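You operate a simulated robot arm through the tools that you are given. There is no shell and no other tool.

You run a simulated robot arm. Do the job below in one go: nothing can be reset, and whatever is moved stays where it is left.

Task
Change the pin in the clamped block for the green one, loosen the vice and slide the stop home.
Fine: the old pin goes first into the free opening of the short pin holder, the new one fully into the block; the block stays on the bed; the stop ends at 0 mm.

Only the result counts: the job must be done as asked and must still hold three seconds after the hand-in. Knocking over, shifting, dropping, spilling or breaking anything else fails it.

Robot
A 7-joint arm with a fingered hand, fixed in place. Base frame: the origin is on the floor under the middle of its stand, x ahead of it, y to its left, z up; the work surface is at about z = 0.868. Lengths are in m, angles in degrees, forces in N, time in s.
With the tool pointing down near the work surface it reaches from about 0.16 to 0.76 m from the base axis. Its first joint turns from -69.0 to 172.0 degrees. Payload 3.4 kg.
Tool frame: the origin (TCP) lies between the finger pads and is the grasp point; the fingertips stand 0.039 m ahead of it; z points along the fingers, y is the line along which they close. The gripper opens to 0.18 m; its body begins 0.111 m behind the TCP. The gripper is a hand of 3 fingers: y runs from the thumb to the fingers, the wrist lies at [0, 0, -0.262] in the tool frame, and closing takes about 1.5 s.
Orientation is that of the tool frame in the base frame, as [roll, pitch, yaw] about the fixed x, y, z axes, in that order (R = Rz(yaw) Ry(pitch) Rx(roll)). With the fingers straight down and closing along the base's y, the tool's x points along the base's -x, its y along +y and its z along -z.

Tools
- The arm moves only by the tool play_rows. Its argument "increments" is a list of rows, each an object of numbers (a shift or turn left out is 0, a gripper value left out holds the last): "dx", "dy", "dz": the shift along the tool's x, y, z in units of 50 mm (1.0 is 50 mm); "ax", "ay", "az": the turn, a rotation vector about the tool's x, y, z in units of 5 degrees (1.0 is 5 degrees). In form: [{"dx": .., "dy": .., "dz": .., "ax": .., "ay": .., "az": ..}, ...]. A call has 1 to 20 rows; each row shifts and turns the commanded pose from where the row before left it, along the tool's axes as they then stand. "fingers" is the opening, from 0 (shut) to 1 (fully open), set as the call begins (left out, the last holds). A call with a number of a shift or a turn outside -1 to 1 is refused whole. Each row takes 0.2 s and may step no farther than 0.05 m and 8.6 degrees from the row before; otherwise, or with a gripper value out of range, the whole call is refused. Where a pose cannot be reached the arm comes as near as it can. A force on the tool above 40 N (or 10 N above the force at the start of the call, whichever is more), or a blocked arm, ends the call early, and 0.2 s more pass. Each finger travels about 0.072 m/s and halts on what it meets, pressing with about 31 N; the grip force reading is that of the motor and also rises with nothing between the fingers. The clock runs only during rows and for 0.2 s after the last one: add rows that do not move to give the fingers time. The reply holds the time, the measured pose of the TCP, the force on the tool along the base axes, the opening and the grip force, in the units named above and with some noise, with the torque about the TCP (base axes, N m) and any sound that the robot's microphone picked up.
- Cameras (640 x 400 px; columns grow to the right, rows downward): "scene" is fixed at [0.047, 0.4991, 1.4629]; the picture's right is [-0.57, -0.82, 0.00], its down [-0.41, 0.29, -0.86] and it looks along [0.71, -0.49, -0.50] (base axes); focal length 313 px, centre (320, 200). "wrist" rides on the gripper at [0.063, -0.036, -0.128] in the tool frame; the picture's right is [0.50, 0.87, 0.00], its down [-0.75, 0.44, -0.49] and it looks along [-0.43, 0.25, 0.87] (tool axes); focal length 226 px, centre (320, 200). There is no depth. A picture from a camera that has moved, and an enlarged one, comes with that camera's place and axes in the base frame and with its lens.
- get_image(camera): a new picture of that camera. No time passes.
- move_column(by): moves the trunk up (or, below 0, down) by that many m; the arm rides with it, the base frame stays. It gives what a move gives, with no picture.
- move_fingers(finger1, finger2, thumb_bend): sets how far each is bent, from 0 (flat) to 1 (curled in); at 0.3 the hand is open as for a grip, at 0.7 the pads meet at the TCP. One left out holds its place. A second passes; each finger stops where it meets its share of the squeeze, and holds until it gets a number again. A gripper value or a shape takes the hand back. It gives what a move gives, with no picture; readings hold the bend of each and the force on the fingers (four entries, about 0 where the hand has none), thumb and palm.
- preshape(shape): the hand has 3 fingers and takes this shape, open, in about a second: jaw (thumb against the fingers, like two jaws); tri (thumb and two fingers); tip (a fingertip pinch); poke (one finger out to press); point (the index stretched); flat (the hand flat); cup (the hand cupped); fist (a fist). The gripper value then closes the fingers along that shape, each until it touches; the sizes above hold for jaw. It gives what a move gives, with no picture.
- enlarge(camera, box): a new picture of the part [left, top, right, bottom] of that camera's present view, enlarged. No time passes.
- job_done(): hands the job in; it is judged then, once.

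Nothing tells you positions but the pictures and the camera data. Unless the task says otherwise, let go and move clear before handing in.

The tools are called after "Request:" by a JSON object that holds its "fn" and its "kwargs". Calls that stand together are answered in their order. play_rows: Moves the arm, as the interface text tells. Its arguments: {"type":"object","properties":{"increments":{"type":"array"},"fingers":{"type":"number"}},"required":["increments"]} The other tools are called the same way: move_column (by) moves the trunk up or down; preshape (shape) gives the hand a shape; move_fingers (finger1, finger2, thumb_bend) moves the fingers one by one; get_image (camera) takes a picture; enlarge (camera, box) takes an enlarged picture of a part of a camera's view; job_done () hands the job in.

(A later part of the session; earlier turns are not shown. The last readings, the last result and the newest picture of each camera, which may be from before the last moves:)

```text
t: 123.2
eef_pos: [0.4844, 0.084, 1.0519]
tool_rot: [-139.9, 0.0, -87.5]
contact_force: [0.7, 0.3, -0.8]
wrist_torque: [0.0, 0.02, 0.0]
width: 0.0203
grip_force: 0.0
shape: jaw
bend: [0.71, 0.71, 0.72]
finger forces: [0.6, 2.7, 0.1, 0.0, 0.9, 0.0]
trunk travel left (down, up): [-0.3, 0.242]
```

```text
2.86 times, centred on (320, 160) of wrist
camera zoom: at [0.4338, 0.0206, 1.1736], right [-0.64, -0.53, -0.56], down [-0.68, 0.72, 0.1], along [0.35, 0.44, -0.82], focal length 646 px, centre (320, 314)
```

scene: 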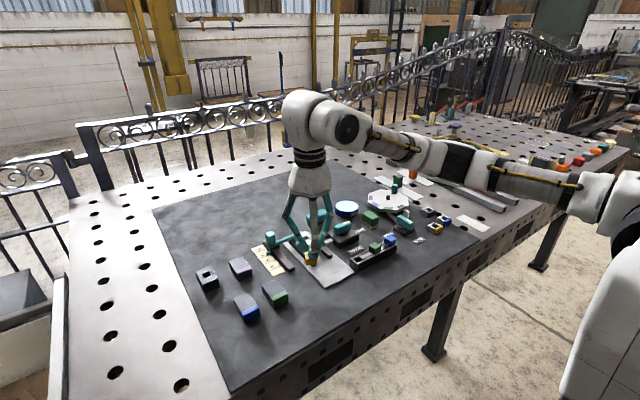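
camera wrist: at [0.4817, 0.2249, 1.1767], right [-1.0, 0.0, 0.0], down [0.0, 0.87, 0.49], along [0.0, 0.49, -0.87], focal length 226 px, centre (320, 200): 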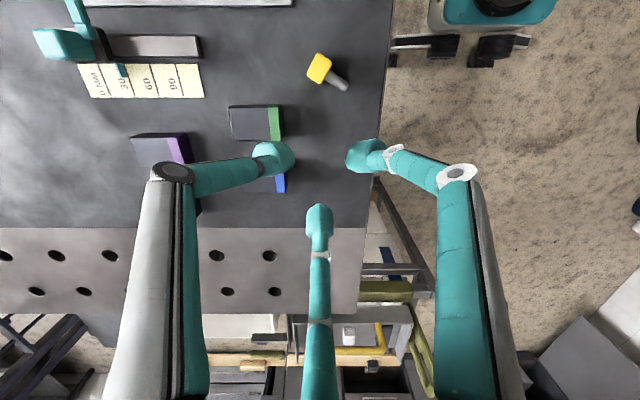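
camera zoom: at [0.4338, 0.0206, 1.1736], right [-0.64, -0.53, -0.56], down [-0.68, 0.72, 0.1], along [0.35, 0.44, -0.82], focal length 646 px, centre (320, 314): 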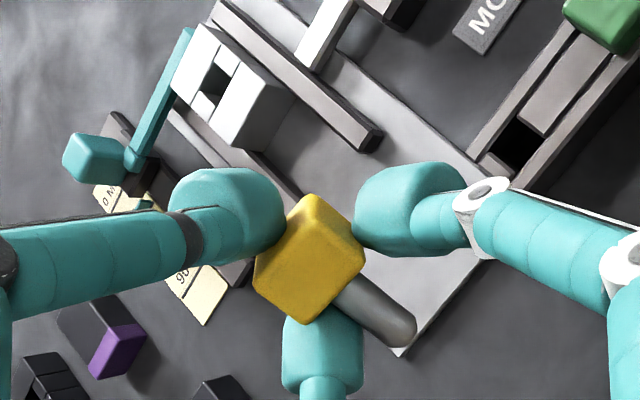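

The pin stays put in the hand, and the wrist camera can even see the holder opening. I'll pitch the remaining amount.

Request:
{"fn": "play_rows", "kwargs": {"increments": [{"ax": 0.3}, {"ax": 0.5}, {"ax": 0.5}, {"ax": 0.5}, {"ax": 0.5}, {"ax": 0.5}, {"ax": 0.5}, {"ax": 0.5}, {"ax": 0.5}, {"ax": 0.5}, {"ax": 0.5}, {"ax": 0.5}, {"ax": 0.5}, {"ax": 0.5}, {"ax": 0.5}, {"ax": 0.2}, {}]}}

Request:
{"fn": "enlarge", "kwargs": {"camera": "scene", "box": [300, 180, 420, 280]}}

Request:
{"fn": "enlarge", "kwargs": {"camera": "wrist", "box": [220, 60, 460, 260]}}

```text
t: 126.8
eef_pos: [0.4856, 0.0843, 1.0507]
tool_rot: [-102.3, 0.0, -87.5]
contact_force: [0.6, 1.1, -2.0]
wrist_torque: [-0.01, 0.04, -0.01]
width: 0.0205
grip_force: 0.1
shape: jaw
bend: [0.71, 0.71, 0.72]
finger forces: [0.5, 2.6, 0.1, 0.1, 0.8, 0.0]
trunk travel left (down, up): [-0.3, 0.242]
```

```text
4.00 times, centred on (360, 230) of scene
camera zoom: at [0.047, 0.4991, 1.4629], right [-0.57, -0.82, 0.0], down [-0.41, 0.29, -0.86], along [0.71, -0.49, -0.5], focal length 1252 px, centre (160, 80)
```

zoom: 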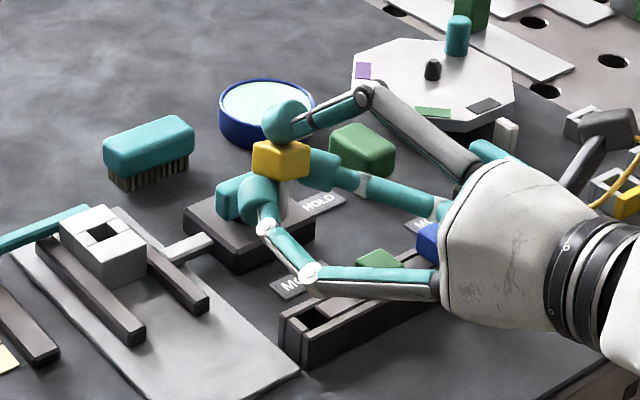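

```text
2.00 times, centred on (340, 160) of wrist
camera zoom: at [0.3717, 0.0174, 1.1151], right [-0.16, -0.51, -0.85], down [-0.61, 0.73, -0.32], along [0.78, 0.46, -0.43], focal length 452 px, centre (280, 280)
```

zoom: 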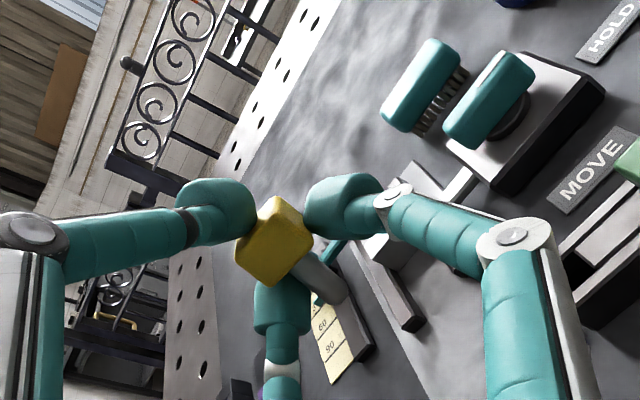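

The pin is now nearly upright, cap on top and shaft pointing down. I'll enlarge to measure its tilt.

Request:
{"fn": "enlarge", "kwargs": {"camera": "scene", "box": [345, 205, 385, 240]}}

Request:
{"fn": "enlarge", "kwargs": {"camera": "wrist", "box": [310, 140, 410, 220]}}

```text
11.43 times, centred on (365, 222) of scene
camera zoom: at [0.047, 0.4991, 1.4629], right [-0.57, -0.82, 0.0], down [-0.41, 0.29, -0.86], along [0.71, -0.49, -0.5], focal length 3576 px, centre (-194, -57)
```

zoom: 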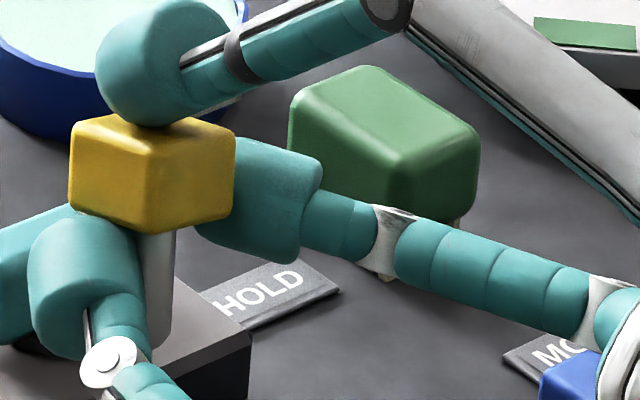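

```text
5.00 times, centred on (360, 180) of wrist
camera zoom: at [0.3717, 0.0174, 1.1151], right [-0.16, -0.51, -0.85], down [-0.61, 0.73, -0.32], along [0.78, 0.46, -0.43], focal length 1130 px, centre (120, 300)
```

zoom: 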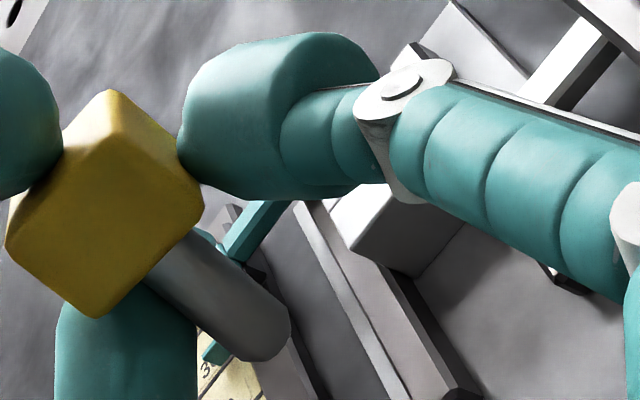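

The pin is tilted about 12° forward and 11° sideways in the hand. I'll correct most of that with small slow rotations, and swing the hand 20° so it clears the green pin when inserting.

Request:
{"fn": "play_rows", "kwargs": {"increments": [{"az": -0.43}, {"az": -0.43}, {"az": -0.43}, {"az": -0.43}, {"az": -0.43}, {"ax": 0.49, "ay": 0.1, "az": -0.02}, {"ax": 0.49, "ay": 0.1, "az": -0.02}, {"ax": -0.095, "ay": 0.487, "az": 0.064}, {"ax": -0.095, "ay": 0.487, "az": 0.064}, {"ax": -0.095, "ay": 0.487, "az": 0.064}, {"ax": -0.095, "ay": 0.487, "az": 0.064}, {"ax": -0.095, "ay": 0.487, "az": 0.064}, {"ax": -0.095, "ay": 0.487, "az": 0.064}, {"ax": -0.095, "ay": 0.487, "az": 0.064}, {"ax": -0.095, "ay": 0.487, "az": 0.064}, {}, {}]}}

Request:
{"fn": "enlarge", "kwargs": {"camera": "scene", "box": [310, 190, 430, 280]}}

Request:
{"fn": "enlarge", "kwargs": {"camera": "wrist", "box": [240, 80, 440, 240]}}

```text
t: 130.4
eef_pos: [0.4853, 0.0845, 1.0516]
tool_rot: [-97.5, -10.8, -106.1]
contact_force: [0.6, 0.4, -2.4]
wrist_torque: [-0.01, 0.06, 0.03]
width: 0.0203
grip_force: 0.3
shape: jaw
bend: [0.71, 0.71, 0.72]
finger forces: [0.5, 2.7, 0.0, 0.0, 0.7, 0.0]
trunk travel left (down, up): [-0.3, 0.242]
```

```text
4.44 times, centred on (370, 235) of scene
camera zoom: at [0.047, 0.4991, 1.4629], right [-0.57, -0.82, 0.0], down [-0.41, 0.29, -0.86], along [0.71, -0.49, -0.5], focal length 1391 px, centre (98, 44)
```

zoom: 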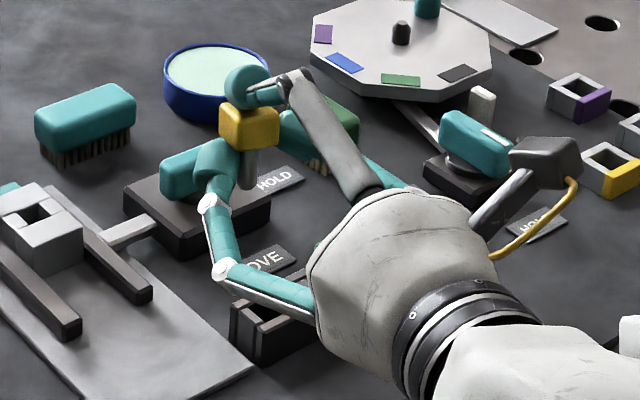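

```text
2.50 times, centred on (340, 160) of wrist
camera zoom: at [0.3537, 0.0703, 1.1156], right [-0.29, -0.6, -0.75], down [-0.34, 0.8, -0.5], along [0.9, 0.11, -0.43], focal length 565 px, centre (270, 300)
```

zoom: 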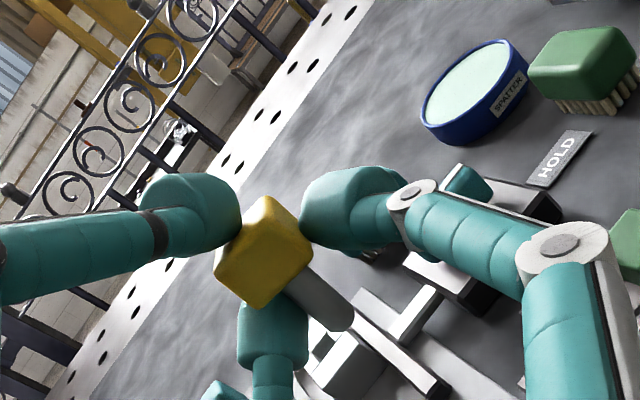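

The pin now looks upright. Its predicted tip position matches the scene view, so I'll move it slowly to above the free opening.

Request:
{"fn": "play_rows", "kwargs": {"increments": [{"dx": 0.067, "dy": 0.171, "dz": 0.1}, {"dx": 0.067, "dy": 0.171, "dz": 0.1}, {"dx": 0.067, "dy": 0.171, "dz": 0.1}, {"dx": 0.067, "dy": 0.171, "dz": 0.1}, {"dx": 0.067, "dy": 0.171, "dz": 0.1}, {"dx": 0.067, "dy": 0.171, "dz": 0.1}, {}, {}]}}

Request:
{"fn": "enlarge", "kwargs": {"camera": "scene", "box": [320, 210, 400, 270]}}

Request:
{"fn": "enlarge", "kwargs": {"camera": "wrist", "box": [260, 100, 420, 240]}}

```text
t: 132.2
eef_pos: [0.4988, 0.0479, 1.0004]
tool_rot: [-97.6, -10.9, -106.1]
contact_force: [-0.5, 0.7, -1.0]
wrist_torque: [0.02, 0.02, 0.02]
width: 0.0204
grip_force: 0.0
shape: jaw
bend: [0.71, 0.71, 0.72]
finger forces: [0.7, 2.8, 0.0, 0.0, 0.7, 0.0]
trunk travel left (down, up): [-0.3, 0.242]
```

```text
6.67 times, centred on (360, 240) of scene
camera zoom: at [0.047, 0.4991, 1.4629], right [-0.57, -0.82, 0.0], down [-0.41, 0.29, -0.86], along [0.71, -0.49, -0.5], focal length 2086 px, centre (53, -67)
```

zoom: 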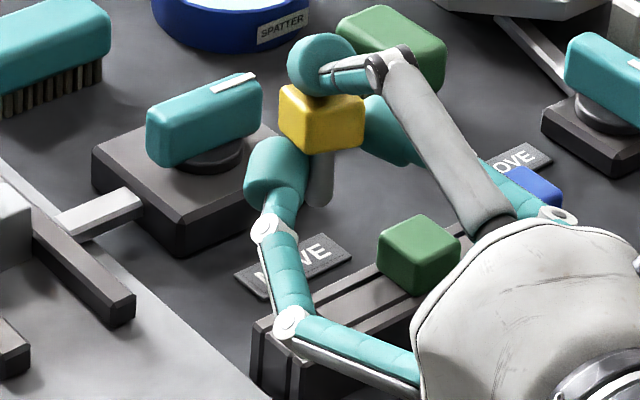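

```text
2.86 times, centred on (340, 170) of wrist
camera zoom: at [0.3681, 0.0339, 1.0654], right [-0.29, -0.6, -0.75], down [-0.34, 0.8, -0.5], along [0.9, 0.11, -0.43], focal length 646 px, centre (263, 286)
```

zoom: 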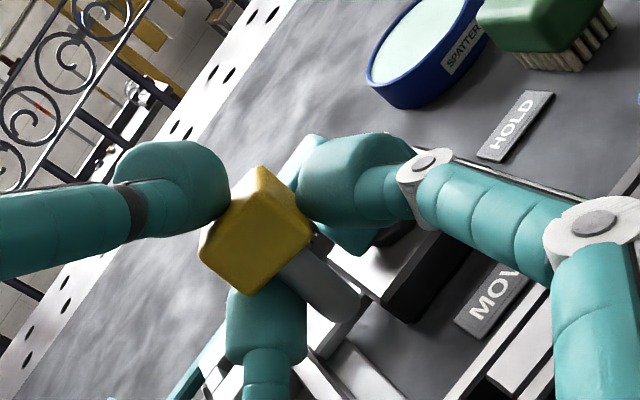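

The shaft tip should be within a couple of millimetres of the opening's centre, which I measure at (0.526, 0.045). I'll lower straight down to just above the holder and look again.

Request:
{"fn": "play_rows", "kwargs": {"increments": [{"dx": -0.0375, "dy": 0.1948, "dz": 0.0256}, {"dx": -0.0375, "dy": 0.1948, "dz": 0.0256}, {"dx": -0.0375, "dy": 0.1948, "dz": 0.0256}, {"dx": -0.0375, "dy": 0.1948, "dz": 0.0256}, {"dx": -0.0375, "dy": 0.1948, "dz": 0.0256}, {"dx": -0.0225, "dy": 0.117, "dz": 0.0154}, {}, {}]}}

Request:
{"fn": "enlarge", "kwargs": {"camera": "scene", "box": [330, 220, 400, 275]}}

Request:
{"fn": "enlarge", "kwargs": {"camera": "wrist", "box": [260, 100, 420, 240]}}

```text
t: 134.0
eef_pos: [0.4989, 0.0495, 0.946]
tool_rot: [-97.6, -10.9, -106.1]
contact_force: [-0.3, 0.2, -1.5]
wrist_torque: [0.02, 0.04, 0.04]
width: 0.0201
grip_force: 0.1
shape: jaw
bend: [0.71, 0.71, 0.72]
finger forces: [0.7, 2.7, 0.0, 0.0, 0.7, 0.1]
trunk travel left (down, up): [-0.3, 0.242]
```

```text
7.27 times, centred on (365, 248) of scene
camera zoom: at [0.047, 0.4991, 1.4629], right [-0.57, -0.82, 0.0], down [-0.41, 0.29, -0.86], along [0.71, -0.49, -0.5], focal length 2276 px, centre (-7, -146)
```

zoom: 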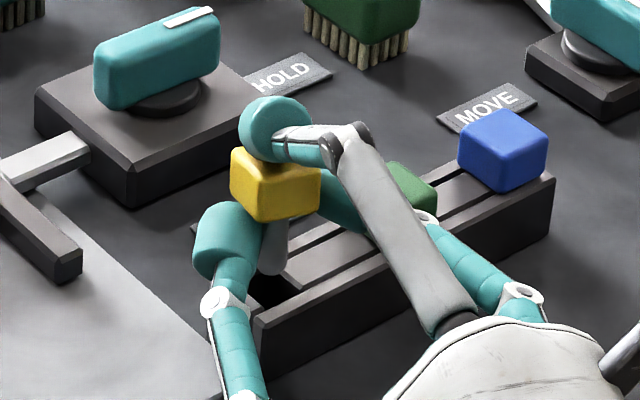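

```text
2.86 times, centred on (340, 170) of wrist
camera zoom: at [0.3677, 0.0344, 1.0095], right [-0.29, -0.6, -0.75], down [-0.34, 0.8, -0.5], along [0.9, 0.11, -0.43], focal length 646 px, centre (263, 286)
```

zoom: 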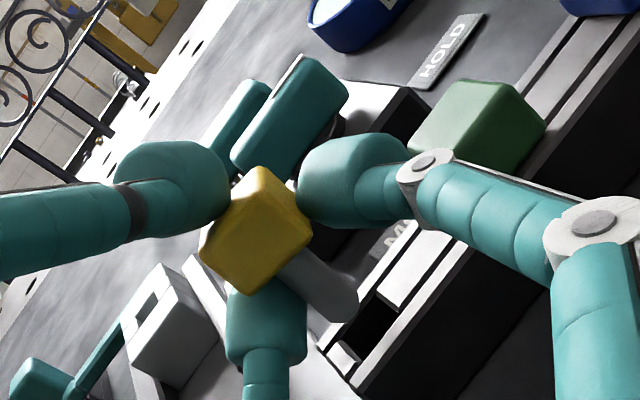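

Both the shaft tip and the dark opening are now visible, and they look aligned. I'll enlarge once more to verify before inserting.

Request:
{"fn": "enlarge", "kwargs": {"camera": "scene", "box": [350, 238, 382, 265]}}

Request:
{"fn": "enlarge", "kwargs": {"camera": "wrist", "box": [330, 160, 400, 225]}}

```text
14.81 times, centred on (366, 252) of scene
camera zoom: at [0.047, 0.4991, 1.4629], right [-0.57, -0.82, 0.0], down [-0.41, 0.29, -0.86], along [0.71, -0.49, -0.5], focal length 4636 px, centre (-362, -563)
```

zoom: 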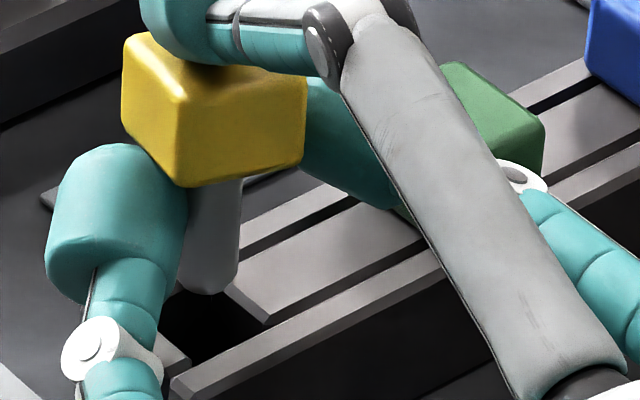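

```text
6.15 times, centred on (365, 192) of wrist
camera zoom: at [0.3677, 0.0344, 1.0095], right [-0.29, -0.6, -0.75], down [-0.34, 0.8, -0.5], along [0.9, 0.11, -0.43], focal length 1391 px, centre (43, 246)
```

zoom: 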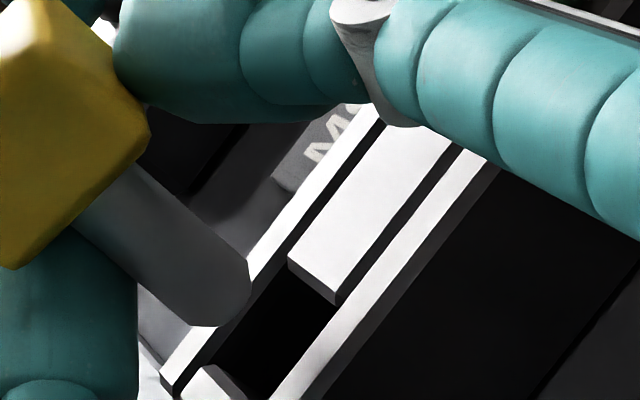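

Triangulating from both cameras, the tip is at (0.524, 0.046) and the opening is centred at (0.5255, 0.045), with the holder top nearer z 0.897. One finger would touch the holder end too early, so I'll raise 1 cm, swing the hand back to point straight ahead, and re-centre.

Request:
{"fn": "play_rows", "kwargs": {"increments": [{"dx": 0.0375, "dy": -0.1948, "dz": -0.0256}, {"ax": 0.089, "ay": -0.4625, "az": -0.061}, {"ax": 0.089, "ay": -0.4625, "az": -0.061}, {"ax": 0.089, "ay": -0.4625, "az": -0.061}, {"ax": 0.089, "ay": -0.4625, "az": -0.061}, {"ax": 0.089, "ay": -0.4625, "az": -0.061}, {"ax": 0.089, "ay": -0.4625, "az": -0.061}, {"ax": 0.089, "ay": -0.4625, "az": -0.061}, {"ax": 0.089, "ay": -0.4625, "az": -0.061}, {}, {}]}}

Request:
{"fn": "get_image", "kwargs": {"camera": "wrist"}}

```text
t: 136.4
eef_pos: [0.5049, 0.063, 0.9677]
tool_rot: [-97.8, -10.8, -87.0]
contact_force: [-0.3, 0.3, -1.8]
wrist_torque: [-0.01, 0.05, 0.01]
width: 0.0201
grip_force: 0.1
shape: jaw
bend: [0.71, 0.71, 0.72]
finger forces: [0.5, 2.9, 0.1, 0.0, 0.7, 0.0]
out of reach, approached as far as the arm can: row 7, 8, 9
trunk travel left (down, up): [-0.3, 0.242]
```

```text
taken
camera wrist: at [0.3864, 0.0055, 1.0316], right [-0.09, -0.66, -0.75], down [-0.58, 0.64, -0.5], along [0.81, 0.39, -0.44], focal length 226 px, centre (320, 200)
```

wrist: 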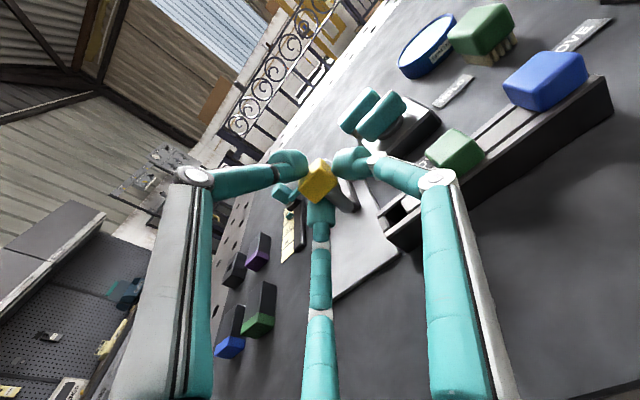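

That azimuth is just beyond the arm's reach. I'll swing back about 10° to a reachable heading and move to the corrected position above the opening.

Request:
{"fn": "play_rows", "kwargs": {"increments": [{"ax": -0.089, "ay": 0.4625, "az": 0.063}, {"ax": -0.089, "ay": 0.4625, "az": 0.063}, {"ax": -0.089, "ay": 0.4625, "az": 0.063}, {"ax": -0.089, "ay": 0.4625, "az": 0.063}, {"dx": 0.064, "dy": 0.115, "dz": 0.002}, {"dx": 0.064, "dy": 0.115, "dz": 0.002}, {"dx": 0.064, "dy": 0.115, "dz": 0.002}, {"dx": 0.064, "dy": 0.115, "dz": 0.002}, {}, {}]}}

Request:
{"fn": "enlarge", "kwargs": {"camera": "scene", "box": [350, 238, 382, 265]}}

Request:
{"fn": "enlarge", "kwargs": {"camera": "wrist", "box": [330, 160, 400, 225]}}

```text
t: 138.6
eef_pos: [0.5, 0.0468, 0.9488]
tool_rot: [-97.8, -10.8, -96.7]
contact_force: [1.3, -0.2, -0.7]
wrist_torque: [0.01, 0.03, 0.0]
width: 0.0201
grip_force: 0.0
shape: jaw
bend: [0.71, 0.71, 0.72]
finger forces: [0.5, 2.7, 0.1, 0.1, 0.6, 0.1]
trunk travel left (down, up): [-0.3, 0.242]
```

```text
14.81 times, centred on (366, 252) of scene
camera zoom: at [0.047, 0.4991, 1.4629], right [-0.57, -0.82, 0.0], down [-0.41, 0.29, -0.86], along [0.71, -0.49, -0.5], focal length 4636 px, centre (-362, -563)
```

zoom: 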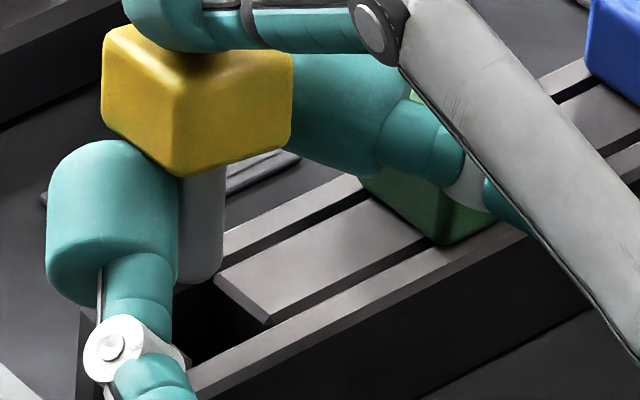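

```text
6.15 times, centred on (365, 192) of wrist
camera zoom: at [0.3741, 0.0098, 1.012], right [-0.19, -0.63, -0.75], down [-0.46, 0.73, -0.5], along [0.86, 0.25, -0.44], focal length 1391 px, centre (43, 246)
```

zoom: 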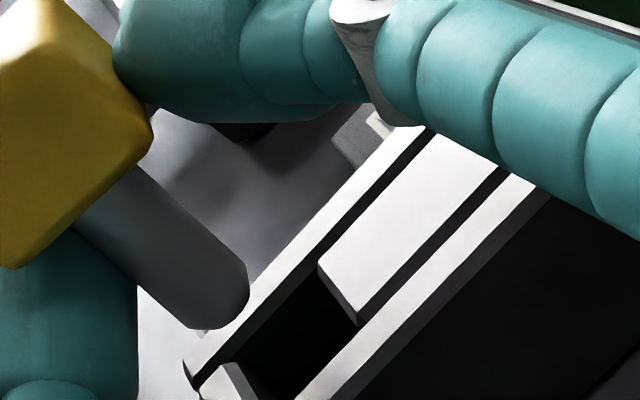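

Triangulation now puts the tip within about 1.5 mm of the opening's centre. I'll lower in 2.5 mm steps and watch the force.

Request:
{"fn": "play_rows", "kwargs": {"increments": [{"dx": -0.0094, "dy": 0.0487, "dz": 0.0067}, {"dx": -0.0094, "dy": 0.0487, "dz": 0.0067}, {"dx": -0.0094, "dy": 0.0487, "dz": 0.0067}, {"dx": -0.0094, "dy": 0.0487, "dz": 0.0067}, {}, {}]}}

Request:
{"fn": "enlarge", "kwargs": {"camera": "scene", "box": [350, 238, 382, 265]}}

Request:
{"fn": "enlarge", "kwargs": {"camera": "wrist", "box": [330, 160, 400, 225]}}

```text
t: 140.0
eef_pos: [0.4995, 0.0495, 0.943]
tool_rot: [-97.9, -10.8, -96.8]
contact_force: [0.0, 0.1, -1.3]
wrist_torque: [-0.02, 0.06, -0.02]
width: 0.0204
grip_force: 0.0
shape: jaw
bend: [0.71, 0.71, 0.72]
finger forces: [0.6, 2.9, 0.0, 0.0, 0.6, 0.0]
out of reach, approached as far as the arm can: row 2, 4
trunk travel left (down, up): [-0.3, 0.242]
```

```text
14.81 times, centred on (366, 252) of scene
camera zoom: at [0.047, 0.4991, 1.4629], right [-0.57, -0.82, 0.0], down [-0.41, 0.29, -0.86], along [0.71, -0.49, -0.5], focal length 4636 px, centre (-362, -563)
```

zoom: 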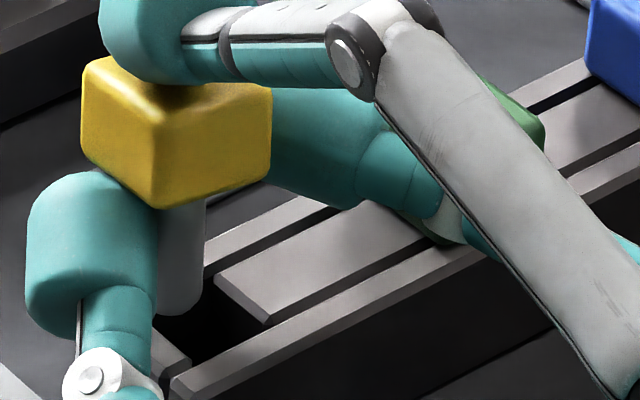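

```text
6.15 times, centred on (365, 192) of wrist
camera zoom: at [0.3741, 0.0144, 1.0071], right [-0.19, -0.63, -0.75], down [-0.46, 0.73, -0.5], along [0.86, 0.25, -0.44], focal length 1391 px, centre (43, 246)
```

zoom: 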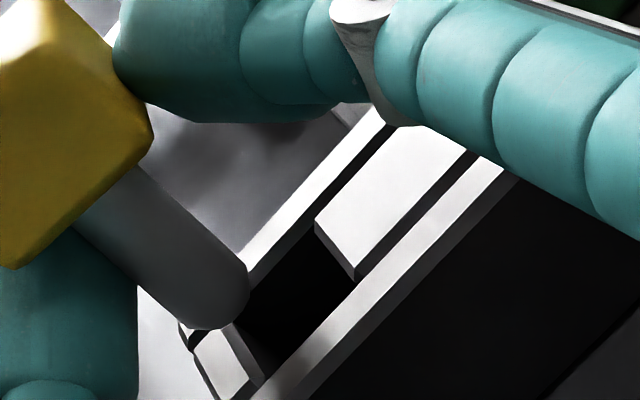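

The arm reaches its limit this low in this pose. I'll raise the hand slowly and lower the trunk in small steps instead, which gives the arm more room.

Request:
{"fn": "play_rows", "kwargs": {"increments": [{"dx": 0.0375, "dy": -0.195, "dz": -0.0267}, {"dx": 0.0375, "dy": -0.195, "dz": -0.0267}, {"dx": 0.0375, "dy": -0.195, "dz": -0.0267}, {"dx": 0.0375, "dy": -0.195, "dz": -0.0267}, {"dx": 0.0375, "dy": -0.195, "dz": -0.0267}, {"dx": 0.0375, "dy": -0.195, "dz": -0.0267}, {"dx": 0.0375, "dy": -0.195, "dz": -0.0267}, {"dx": 0.0375, "dy": -0.195, "dz": -0.0267}, {"dx": 0.0375, "dy": -0.195, "dz": -0.0267}, {"dx": 0.0375, "dy": -0.195, "dz": -0.0267}, {}, {}]}}

Request:
{"fn": "move_column", "kwargs": {"by": -0.03}}

Request:
{"fn": "enlarge", "kwargs": {"camera": "scene", "box": [310, 190, 430, 280]}}

```text
t: 142.6
eef_pos: [0.5, 0.0499, 1.0425]
tool_rot: [-97.6, -10.6, -96.7]
contact_force: [0.1, 0.6, -0.8]
wrist_torque: [-0.05, 0.05, 0.01]
width: 0.0203
grip_force: 0.0
shape: jaw
bend: [0.71, 0.71, 0.72]
finger forces: [0.7, 2.7, 0.1, 0.0, 0.6, 0.1]
trunk travel left (down, up): [-0.3, 0.242]
```

```text
t: 143.3
eef_pos: [0.5007, 0.0496, 1.0121]
tool_rot: [-97.5, -10.7, -96.6]
contact_force: [0.4, -0.5, -1.0]
wrist_torque: [0.04, 0.03, 0.01]
width: 0.0202
grip_force: 0.0
shape: jaw
bend: [0.71, 0.71, 0.72]
finger forces: [0.6, 2.7, 0.0, 0.1, 0.6, 0.0]
trunk travel left (down, up): [-0.27, 0.272]
```

```text
4.44 times, centred on (370, 235) of scene
camera zoom: at [0.047, 0.4991, 1.4629], right [-0.57, -0.82, 0.0], down [-0.41, 0.29, -0.86], along [0.71, -0.49, -0.5], focal length 1391 px, centre (98, 44)
```

zoom: 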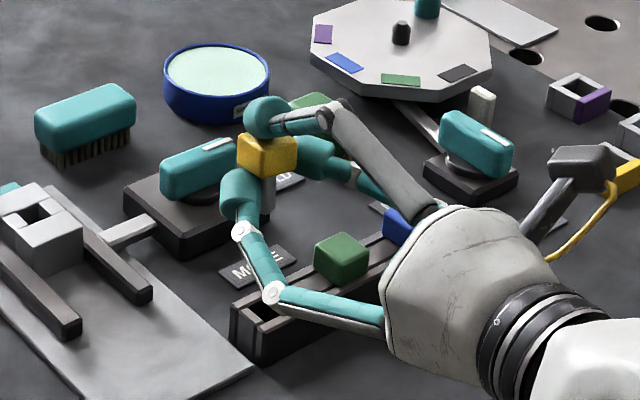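

The column moves smoothly and the pin stays put. I'll repeat to gain about 12 cm of trunk lowering in total.

Request:
{"fn": "play_rows", "kwargs": {"increments": [{"dx": 0.0375, "dy": -0.195, "dz": -0.0267}, {"dx": 0.0375, "dy": -0.195, "dz": -0.0267}, {"dx": 0.0375, "dy": -0.195, "dz": -0.0267}, {"dx": 0.0375, "dy": -0.195, "dz": -0.0267}, {"dx": 0.0375, "dy": -0.195, "dz": -0.0267}, {"dx": 0.0375, "dy": -0.195, "dz": -0.0267}, {"dx": 0.0375, "dy": -0.195, "dz": -0.0267}, {}]}}

Request:
{"fn": "move_column", "kwargs": {"by": -0.04}}

Request:
{"fn": "move_column", "kwargs": {"by": -0.04}}

Request:
{"fn": "play_rows", "kwargs": {"increments": [{}, {}]}}

Request:
{"fn": "enlarge", "kwargs": {"camera": "scene", "box": [310, 190, 430, 280]}}

Request:
{"fn": "enlarge", "kwargs": {"camera": "wrist", "box": [260, 100, 420, 240]}}

```text
t: 145.2
eef_pos: [0.5001, 0.05, 1.0827]
tool_rot: [-97.6, -10.7, -96.6]
contact_force: [0.3, -0.1, -1.1]
wrist_torque: [0.02, 0.01, -0.02]
width: 0.0202
grip_force: 0.1
shape: jaw
bend: [0.71, 0.71, 0.72]
finger forces: [0.6, 2.8, 0.0, 0.0, 0.6, 0.1]
trunk travel left (down, up): [-0.27, 0.272]
```

```text
t: 146.0
eef_pos: [0.5015, 0.0515, 1.0427]
tool_rot: [-97.8, -10.8, -96.8]
contact_force: [-0.7, 0.2, -0.8]
wrist_torque: [-0.02, 0.05, 0.02]
width: 0.0202
grip_force: 0.0
shape: jaw
bend: [0.71, 0.71, 0.72]
finger forces: [0.7, 2.8, 0.0, 0.0, 0.6, 0.0]
trunk travel left (down, up): [-0.23, 0.312]
```

```text
t: 146.8
eef_pos: [0.5119, 0.0526, 0.981]
tool_rot: [-100.6, -11.1, -96.3]
contact_force: [-0.2, 0.5, -1.7]
wrist_torque: [0.02, 0.1, 0.02]
width: 0.0204
grip_force: 0.2
shape: jaw
bend: [0.71, 0.71, 0.72]
finger forces: [0.7, 2.7, 0.0, 0.0, 0.5, 0.1]
trunk travel left (down, up): [-0.19, 0.352]
```

```text
t: 147.4
eef_pos: [0.5129, 0.0518, 0.9795]
tool_rot: [-100.7, -11.1, -96.3]
contact_force: [-0.2, 0.3, -1.0]
wrist_torque: [-0.04, 0.01, 0.03]
width: 0.0201
grip_force: 0.1
shape: jaw
bend: [0.71, 0.71, 0.72]
finger forces: [0.7, 2.7, 0.0, 0.0, 0.6, 0.1]
trunk travel left (down, up): [-0.19, 0.352]
```

```text
4.44 times, centred on (370, 235) of scene
camera zoom: at [0.047, 0.4991, 1.4629], right [-0.57, -0.82, 0.0], down [-0.41, 0.29, -0.86], along [0.71, -0.49, -0.5], focal length 1391 px, centre (98, 44)
```

zoom: 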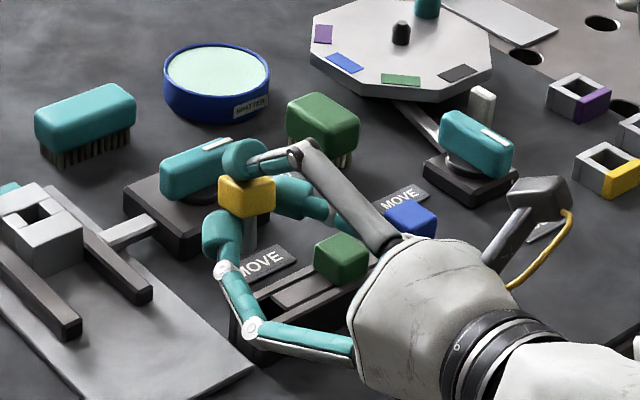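

```text
2.86 times, centred on (340, 170) of wrist
camera zoom: at [0.3898, 0.0164, 1.0494], right [-0.23, -0.63, -0.74], down [-0.49, 0.73, -0.48], along [0.84, 0.25, -0.48], focal length 646 px, centre (263, 286)
```

zoom: 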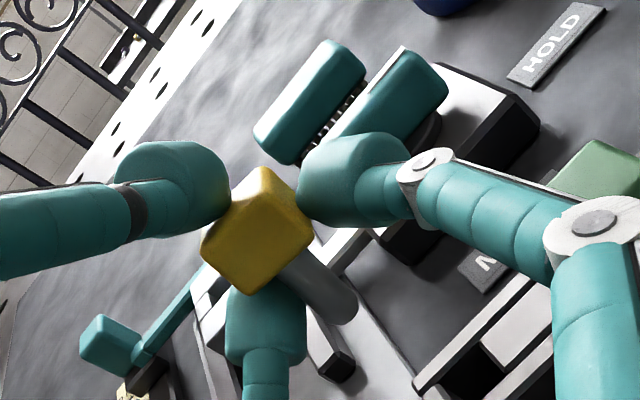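

The last trunk step shifted the hand unexpectedly, so part of the arm may be touching something. I'll look at the whole scene before moving further.

Request:
{"fn": "get_image", "kwargs": {"camera": "scene"}}

Request:
{"fn": "get_image", "kwargs": {"camera": "wrist"}}

```text
taken
```

scene: 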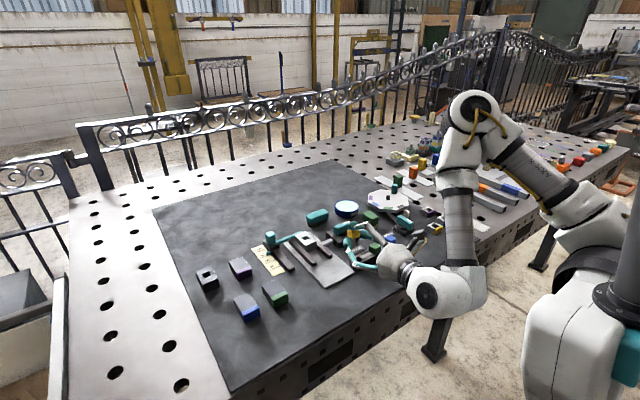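

```text
taken
camera wrist: at [0.3898, 0.0164, 1.0494], right [-0.23, -0.63, -0.74], down [-0.49, 0.73, -0.48], along [0.84, 0.25, -0.48], focal length 226 px, centre (320, 200)
```

wrist: 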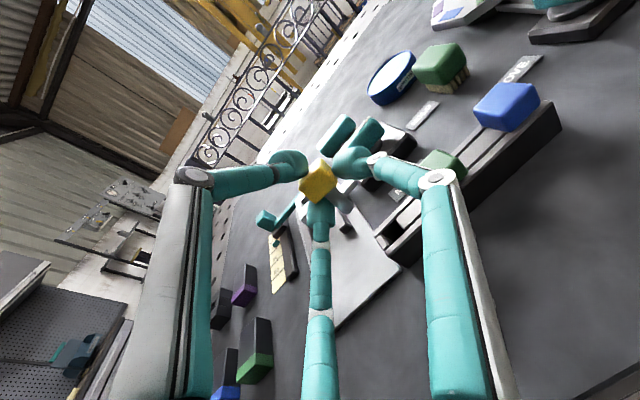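

Nothing obvious is touching in view, but the pose deviated on that last step. I'll undo it by raising the trunk 4 cm and see whether the pose recovers.

Request:
{"fn": "move_column", "kwargs": {"by": 0.04}}

Request:
{"fn": "play_rows", "kwargs": {"increments": [{}, {}]}}

```text
t: 148.2
eef_pos: [0.5146, 0.0531, 1.0175]
tool_rot: [-100.8, -11.2, -96.4]
contact_force: [-0.7, 0.0, -2.4]
wrist_torque: [0.04, 0.04, 0.05]
width: 0.0204
grip_force: 0.0
shape: jaw
bend: [0.71, 0.71, 0.72]
finger forces: [0.7, 2.7, 0.0, 0.0, 0.5, 0.0]
trunk travel left (down, up): [-0.23, 0.312]
```

```text
t: 148.8
eef_pos: [0.5119, 0.0523, 1.0177]
tool_rot: [-100.7, -11.2, -96.4]
contact_force: [-0.1, -0.3, -1.6]
wrist_torque: [-0.01, 0.06, -0.02]
width: 0.0203
grip_force: 0.0
shape: jaw
bend: [0.71, 0.71, 0.72]
finger forces: [0.8, 2.7, 0.0, 0.0, 0.4, 0.0]
trunk travel left (down, up): [-0.23, 0.312]
```

The pose changed by about 3° of pitch but the pin is still held. I'll correct the pitch and return above the opening with the trunk 7 cm lower than at the start.

Request:
{"fn": "play_rows", "kwargs": {"increments": [{"ax": 0.29, "ay": 0.05, "az": 0.044}, {"ax": 0.29, "ay": 0.05, "az": 0.044}, {}, {}]}}

Request:
{"fn": "get_image", "kwargs": {"camera": "wrist"}}

```text
t: 149.8
eef_pos: [0.5124, 0.0515, 1.0189]
tool_rot: [-97.6, -10.8, -96.9]
contact_force: [-0.3, -0.5, -1.1]
wrist_torque: [0.03, 0.02, 0.0]
width: 0.0201
grip_force: 0.0
shape: jaw
bend: [0.71, 0.71, 0.72]
finger forces: [0.7, 2.6, 0.0, 0.0, 0.5, 0.0]
trunk travel left (down, up): [-0.23, 0.312]
```

```text
taken
camera wrist: at [0.3861, 0.0162, 1.0826], right [-0.19, -0.63, -0.75], down [-0.46, 0.73, -0.5], along [0.87, 0.25, -0.43], focal length 226 px, centre (320, 200)
```

wrist: 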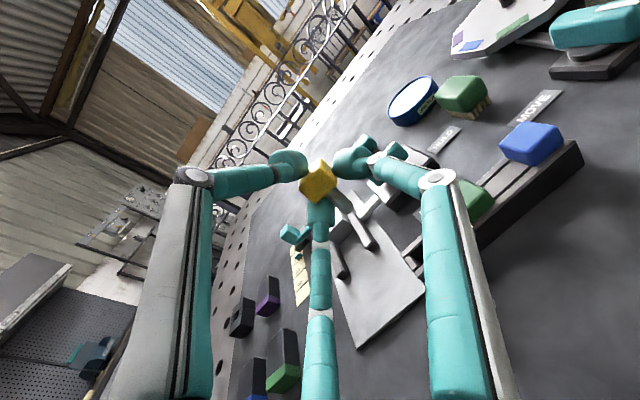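

The orientation is restored. I'll bring the tip back over the opening, stopping about 15 mm above it.

Request:
{"fn": "play_rows", "kwargs": {"increments": [{"dx": -0.0114, "dy": 0.1914, "dz": -0.012}, {"dx": -0.0114, "dy": 0.1914, "dz": -0.012}, {"dx": -0.0114, "dy": 0.1914, "dz": -0.012}, {"dx": -0.0114, "dy": 0.1914, "dz": -0.012}, {"dx": -0.0114, "dy": 0.1914, "dz": -0.012}, {"dx": -0.0114, "dy": 0.1914, "dz": -0.012}, {"dx": -0.0114, "dy": 0.1914, "dz": -0.012}, {}, {}]}}

Request:
{"fn": "enlarge", "kwargs": {"camera": "scene", "box": [350, 235, 382, 262]}}

Request:
{"fn": "enlarge", "kwargs": {"camera": "wrist", "box": [330, 160, 400, 225]}}

```text
t: 151.8
eef_pos: [0.5001, 0.0455, 0.9524]
tool_rot: [-97.7, -10.8, -97.0]
contact_force: [-0.4, -0.1, -0.7]
wrist_torque: [0.0, 0.06, 0.01]
width: 0.02
grip_force: 0.1
shape: jaw
bend: [0.71, 0.71, 0.72]
finger forces: [0.8, 2.6, 0.1, 0.0, 0.5, 0.1]
trunk travel left (down, up): [-0.23, 0.312]
```

```text
14.81 times, centred on (366, 248) of scene
camera zoom: at [0.047, 0.4991, 1.4629], right [-0.57, -0.82, 0.0], down [-0.41, 0.29, -0.86], along [0.71, -0.49, -0.5], focal length 4636 px, centre (-362, -518)
```

zoom: 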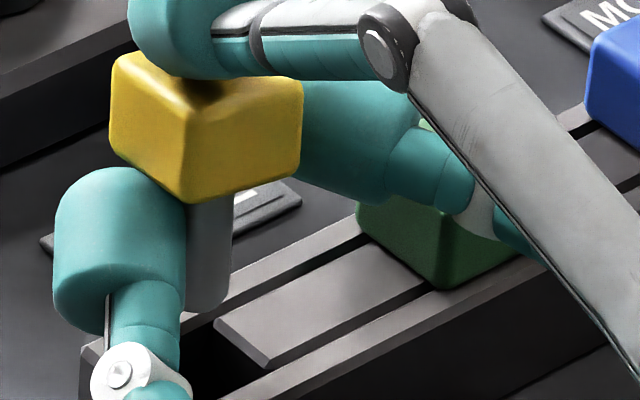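

```text
6.15 times, centred on (365, 192) of wrist
camera zoom: at [0.3722, 0.0101, 1.0166], right [-0.19, -0.63, -0.75], down [-0.46, 0.73, -0.5], along [0.87, 0.25, -0.43], focal length 1391 px, centre (43, 246)
```

zoom: 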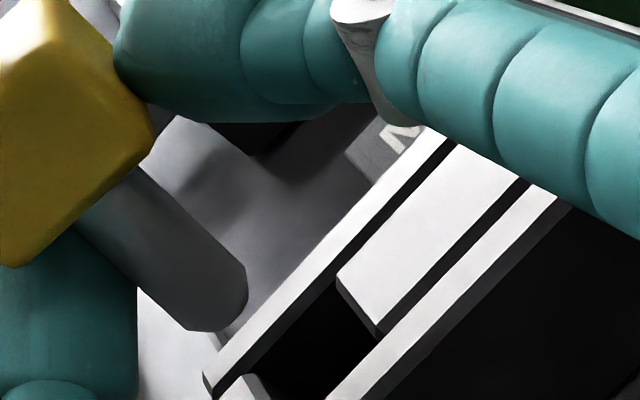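

The tip is at (0.5257, 0.047), within a millimetre of the opening's centre, and the pose is reachable now. I'll lower 10 mm.

Request:
{"fn": "play_rows", "kwargs": {"increments": [{"dx": -0.0094, "dy": 0.0487, "dz": 0.0065}, {"dx": -0.0094, "dy": 0.0487, "dz": 0.0065}, {"dx": -0.0094, "dy": 0.0487, "dz": 0.0065}, {"dx": -0.0094, "dy": 0.0487, "dz": 0.0065}, {}, {}]}}

Request:
{"fn": "enlarge", "kwargs": {"camera": "scene", "box": [350, 238, 382, 265]}}

Request:
{"fn": "enlarge", "kwargs": {"camera": "wrist", "box": [330, 160, 400, 225]}}

```text
t: 153.2
eef_pos: [0.4995, 0.0457, 0.9428]
tool_rot: [-97.7, -10.8, -96.9]
contact_force: [-0.4, -0.1, -2.2]
wrist_torque: [0.01, 0.03, 0.03]
width: 0.0204
grip_force: 0.1
shape: jaw
bend: [0.71, 0.71, 0.72]
finger forces: [0.7, 2.6, 0.0, 0.0, 0.5, 0.1]
trunk travel left (down, up): [-0.23, 0.312]
```

```text
14.81 times, centred on (366, 252) of scene
camera zoom: at [0.047, 0.4991, 1.4629], right [-0.57, -0.82, 0.0], down [-0.41, 0.29, -0.86], along [0.71, -0.49, -0.5], focal length 4636 px, centre (-362, -563)
```

zoom: 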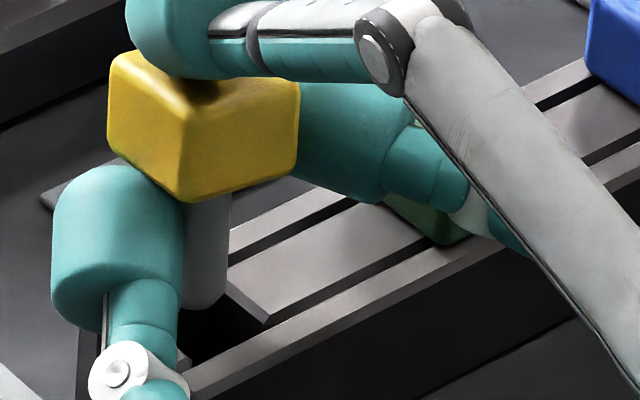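

```text
6.15 times, centred on (365, 192) of wrist
camera zoom: at [0.3721, 0.0101, 1.007], right [-0.19, -0.63, -0.75], down [-0.46, 0.73, -0.5], along [0.87, 0.25, -0.43], focal length 1391 px, centre (43, 246)
```

zoom: 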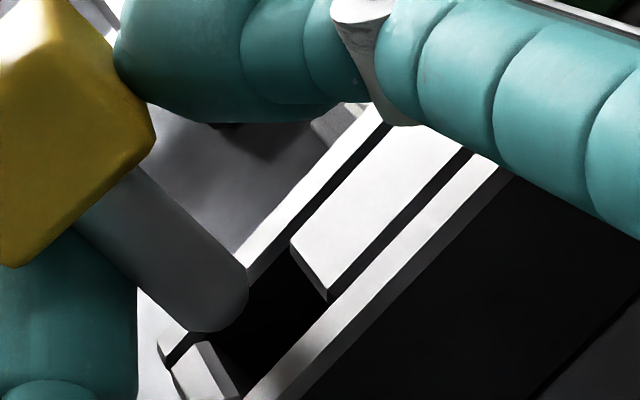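

The tip is right at the mouth of the opening. I'll lower another 10 mm into it, watching the force.

Request:
{"fn": "play_rows", "kwargs": {"increments": [{"dx": -0.0094, "dy": 0.0487, "dz": 0.0065}, {"dx": -0.0094, "dy": 0.0487, "dz": 0.0065}, {}, {}]}}

Request:
{"fn": "play_rows", "kwargs": {"increments": [{"dx": -0.0094, "dy": 0.0487, "dz": 0.0065}, {"dx": -0.0094, "dy": 0.0487, "dz": 0.0065}, {}, {}]}}

Request:
{"fn": "enlarge", "kwargs": {"camera": "scene", "box": [350, 240, 382, 267]}}

Request:
{"fn": "enlarge", "kwargs": {"camera": "wrist", "box": [330, 160, 400, 225]}}

```text
t: 154.2
eef_pos: [0.4988, 0.0452, 0.9383]
tool_rot: [-97.7, -10.8, -97.0]
contact_force: [0.3, -0.1, -0.9]
wrist_torque: [-0.04, 0.06, 0.01]
width: 0.0202
grip_force: 0.1
shape: jaw
bend: [0.71, 0.71, 0.72]
finger forces: [0.7, 2.6, 0.0, 0.0, 0.5, 0.0]
trunk travel left (down, up): [-0.23, 0.312]
```

```text
t: 155.2
eef_pos: [0.4999, 0.0472, 0.9326]
tool_rot: [-97.7, -10.8, -97.0]
contact_force: [0.1, 0.4, -1.5]
wrist_torque: [-0.03, 0.02, 0.02]
width: 0.0202
grip_force: 0.1
shape: jaw
bend: [0.71, 0.71, 0.72]
finger forces: [0.7, 2.5, 0.1, 0.0, 0.5, 0.0]
trunk travel left (down, up): [-0.23, 0.312]
```

```text
14.81 times, centred on (366, 254) of scene
camera zoom: at [0.047, 0.4991, 1.4629], right [-0.57, -0.82, 0.0], down [-0.41, 0.29, -0.86], along [0.71, -0.49, -0.5], focal length 4636 px, centre (-362, -593)
```

zoom: 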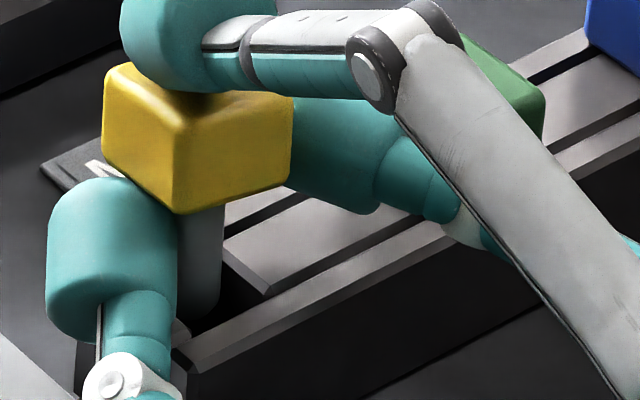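

```text
6.15 times, centred on (365, 192) of wrist
camera zoom: at [0.3725, 0.0104, 0.9973], right [-0.19, -0.63, -0.75], down [-0.46, 0.73, -0.5], along [0.87, 0.25, -0.43], focal length 1391 px, centre (43, 246)
```

zoom: 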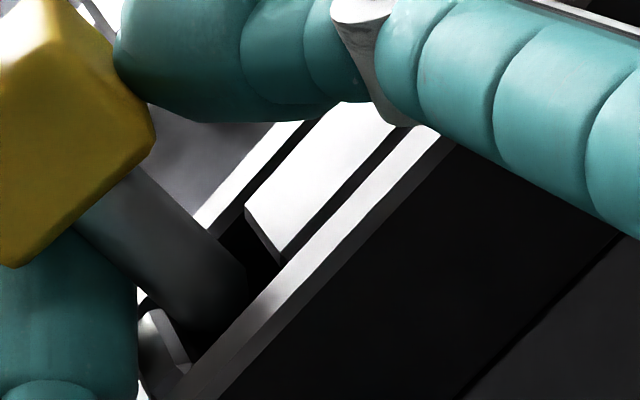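

The shaft tip is now inside the opening with no contact force. I'll keep lowering in small steps until something touches.

Request:
{"fn": "play_rows", "kwargs": {"increments": [{"dx": -0.0094, "dy": 0.0487, "dz": 0.0065}, {}, {}]}}

Request:
{"fn": "play_rows", "kwargs": {"increments": [{"dx": -0.0094, "dy": 0.0487, "dz": 0.0065}, {}, {}]}}

Request:
{"fn": "enlarge", "kwargs": {"camera": "scene", "box": [350, 240, 382, 267]}}

Request:
{"fn": "enlarge", "kwargs": {"camera": "wrist", "box": [300, 130, 400, 225]}}

```text
t: 156.0
eef_pos: [0.4991, 0.0451, 0.931]
tool_rot: [-97.8, -10.7, -96.9]
contact_force: [-0.3, 0.1, -1.2]
wrist_torque: [-0.02, 0.05, 0.0]
width: 0.0203
grip_force: 0.1
shape: jaw
bend: [0.71, 0.71, 0.72]
finger forces: [0.7, 2.6, 0.1, 0.1, 0.5, 0.0]
trunk travel left (down, up): [-0.23, 0.312]
```

```text
t: 156.8
eef_pos: [0.4983, 0.0468, 0.9279]
tool_rot: [-97.7, -10.7, -97.0]
contact_force: [-0.3, -0.6, -2.2]
wrist_torque: [-0.02, 0.04, 0.0]
width: 0.0201
grip_force: 0.1
shape: jaw
bend: [0.71, 0.71, 0.72]
finger forces: [0.7, 2.6, 0.0, 0.0, 0.5, 0.0]
trunk travel left (down, up): [-0.23, 0.312]
```

```text
14.81 times, centred on (366, 254) of scene
camera zoom: at [0.047, 0.4991, 1.4629], right [-0.57, -0.82, 0.0], down [-0.41, 0.29, -0.86], along [0.71, -0.49, -0.5], focal length 4636 px, centre (-362, -593)
```

zoom: 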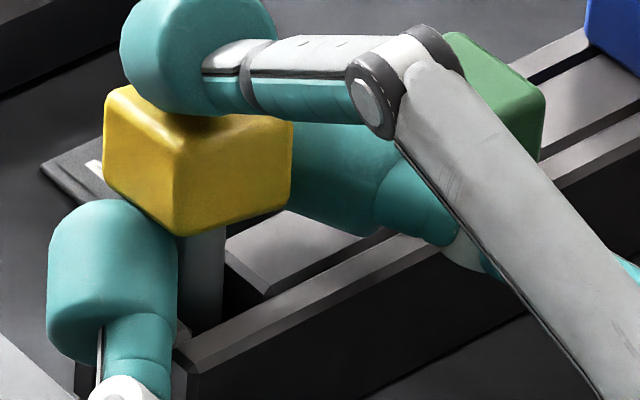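

```text
4.21 times, centred on (350, 178) of wrist
camera zoom: at [0.3723, 0.0102, 0.9922], right [-0.19, -0.63, -0.75], down [-0.46, 0.73, -0.5], along [0.87, 0.25, -0.43], focal length 952 px, centre (194, 295)
```

zoom: 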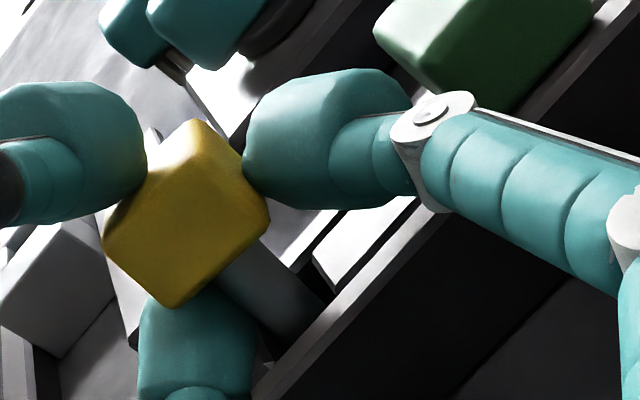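

The shaft is about 10 mm in and still free, since the lower finger is passing beside the holder's end. I'll continue lowering.

Request:
{"fn": "play_rows", "kwargs": {"increments": [{"dx": -0.0094, "dy": 0.0487, "dz": 0.0065}, {}, {"dx": -0.0094, "dy": 0.0487, "dz": 0.0065}, {}, {}]}}

Request:
{"fn": "play_rows", "kwargs": {"increments": [{"dx": -0.0094, "dy": 0.0487, "dz": 0.0065}, {}, {"dx": -0.0094, "dy": 0.0487, "dz": 0.0065}, {}, {}]}}

Request:
{"fn": "enlarge", "kwargs": {"camera": "scene", "box": [350, 240, 382, 267]}}

Request:
{"fn": "enlarge", "kwargs": {"camera": "wrist", "box": [300, 130, 400, 225]}}

```text
t: 158.0
eef_pos: [0.4987, 0.0472, 0.9237]
tool_rot: [-97.6, -10.8, -96.9]
contact_force: [0.2, -0.3, 0.7]
wrist_torque: [0.01, -0.04, 0.03]
width: 0.0202
grip_force: 0.0
shape: jaw
bend: [0.71, 0.71, 0.72]
finger forces: [0.5, 5.5, 0.0, 0.1, 1.5, 0.0]
trunk travel left (down, up): [-0.23, 0.312]
```

```text
t: 159.2
eef_pos: [0.4993, 0.0462, 0.9199]
tool_rot: [-97.6, -10.8, -96.9]
contact_force: [0.2, -1.0, 6.8]
wrist_torque: [0.11, -0.2, 0.0]
width: 0.0209
grip_force: 0.0
shape: jaw
bend: [0.71, 0.71, 0.71]
finger forces: [0.4, 13.5, 0.0, 0.0, 4.4, 0.1]
trunk travel left (down, up): [-0.23, 0.312]
```

```text
14.81 times, centred on (366, 254) of scene
camera zoom: at [0.047, 0.4991, 1.4629], right [-0.57, -0.82, 0.0], down [-0.41, 0.29, -0.86], along [0.71, -0.49, -0.5], focal length 4636 px, centre (-362, -593)
```

zoom: 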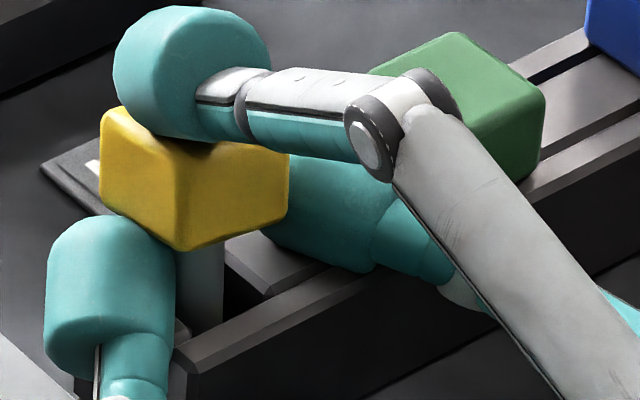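

```text
4.21 times, centred on (350, 178) of wrist
camera zoom: at [0.3716, 0.0103, 0.9827], right [-0.19, -0.63, -0.75], down [-0.46, 0.73, -0.5], along [0.87, 0.25, -0.43], focal length 952 px, centre (194, 295)
```

zoom: 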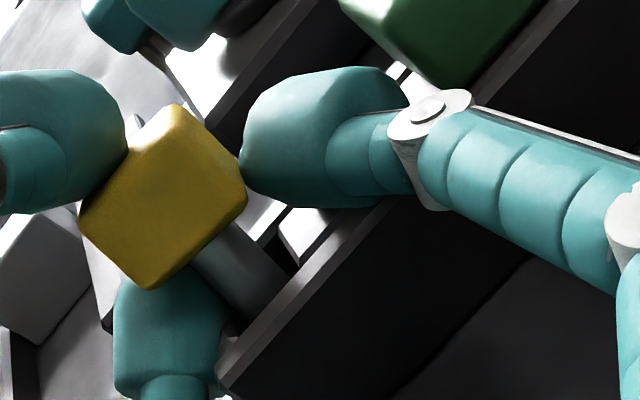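

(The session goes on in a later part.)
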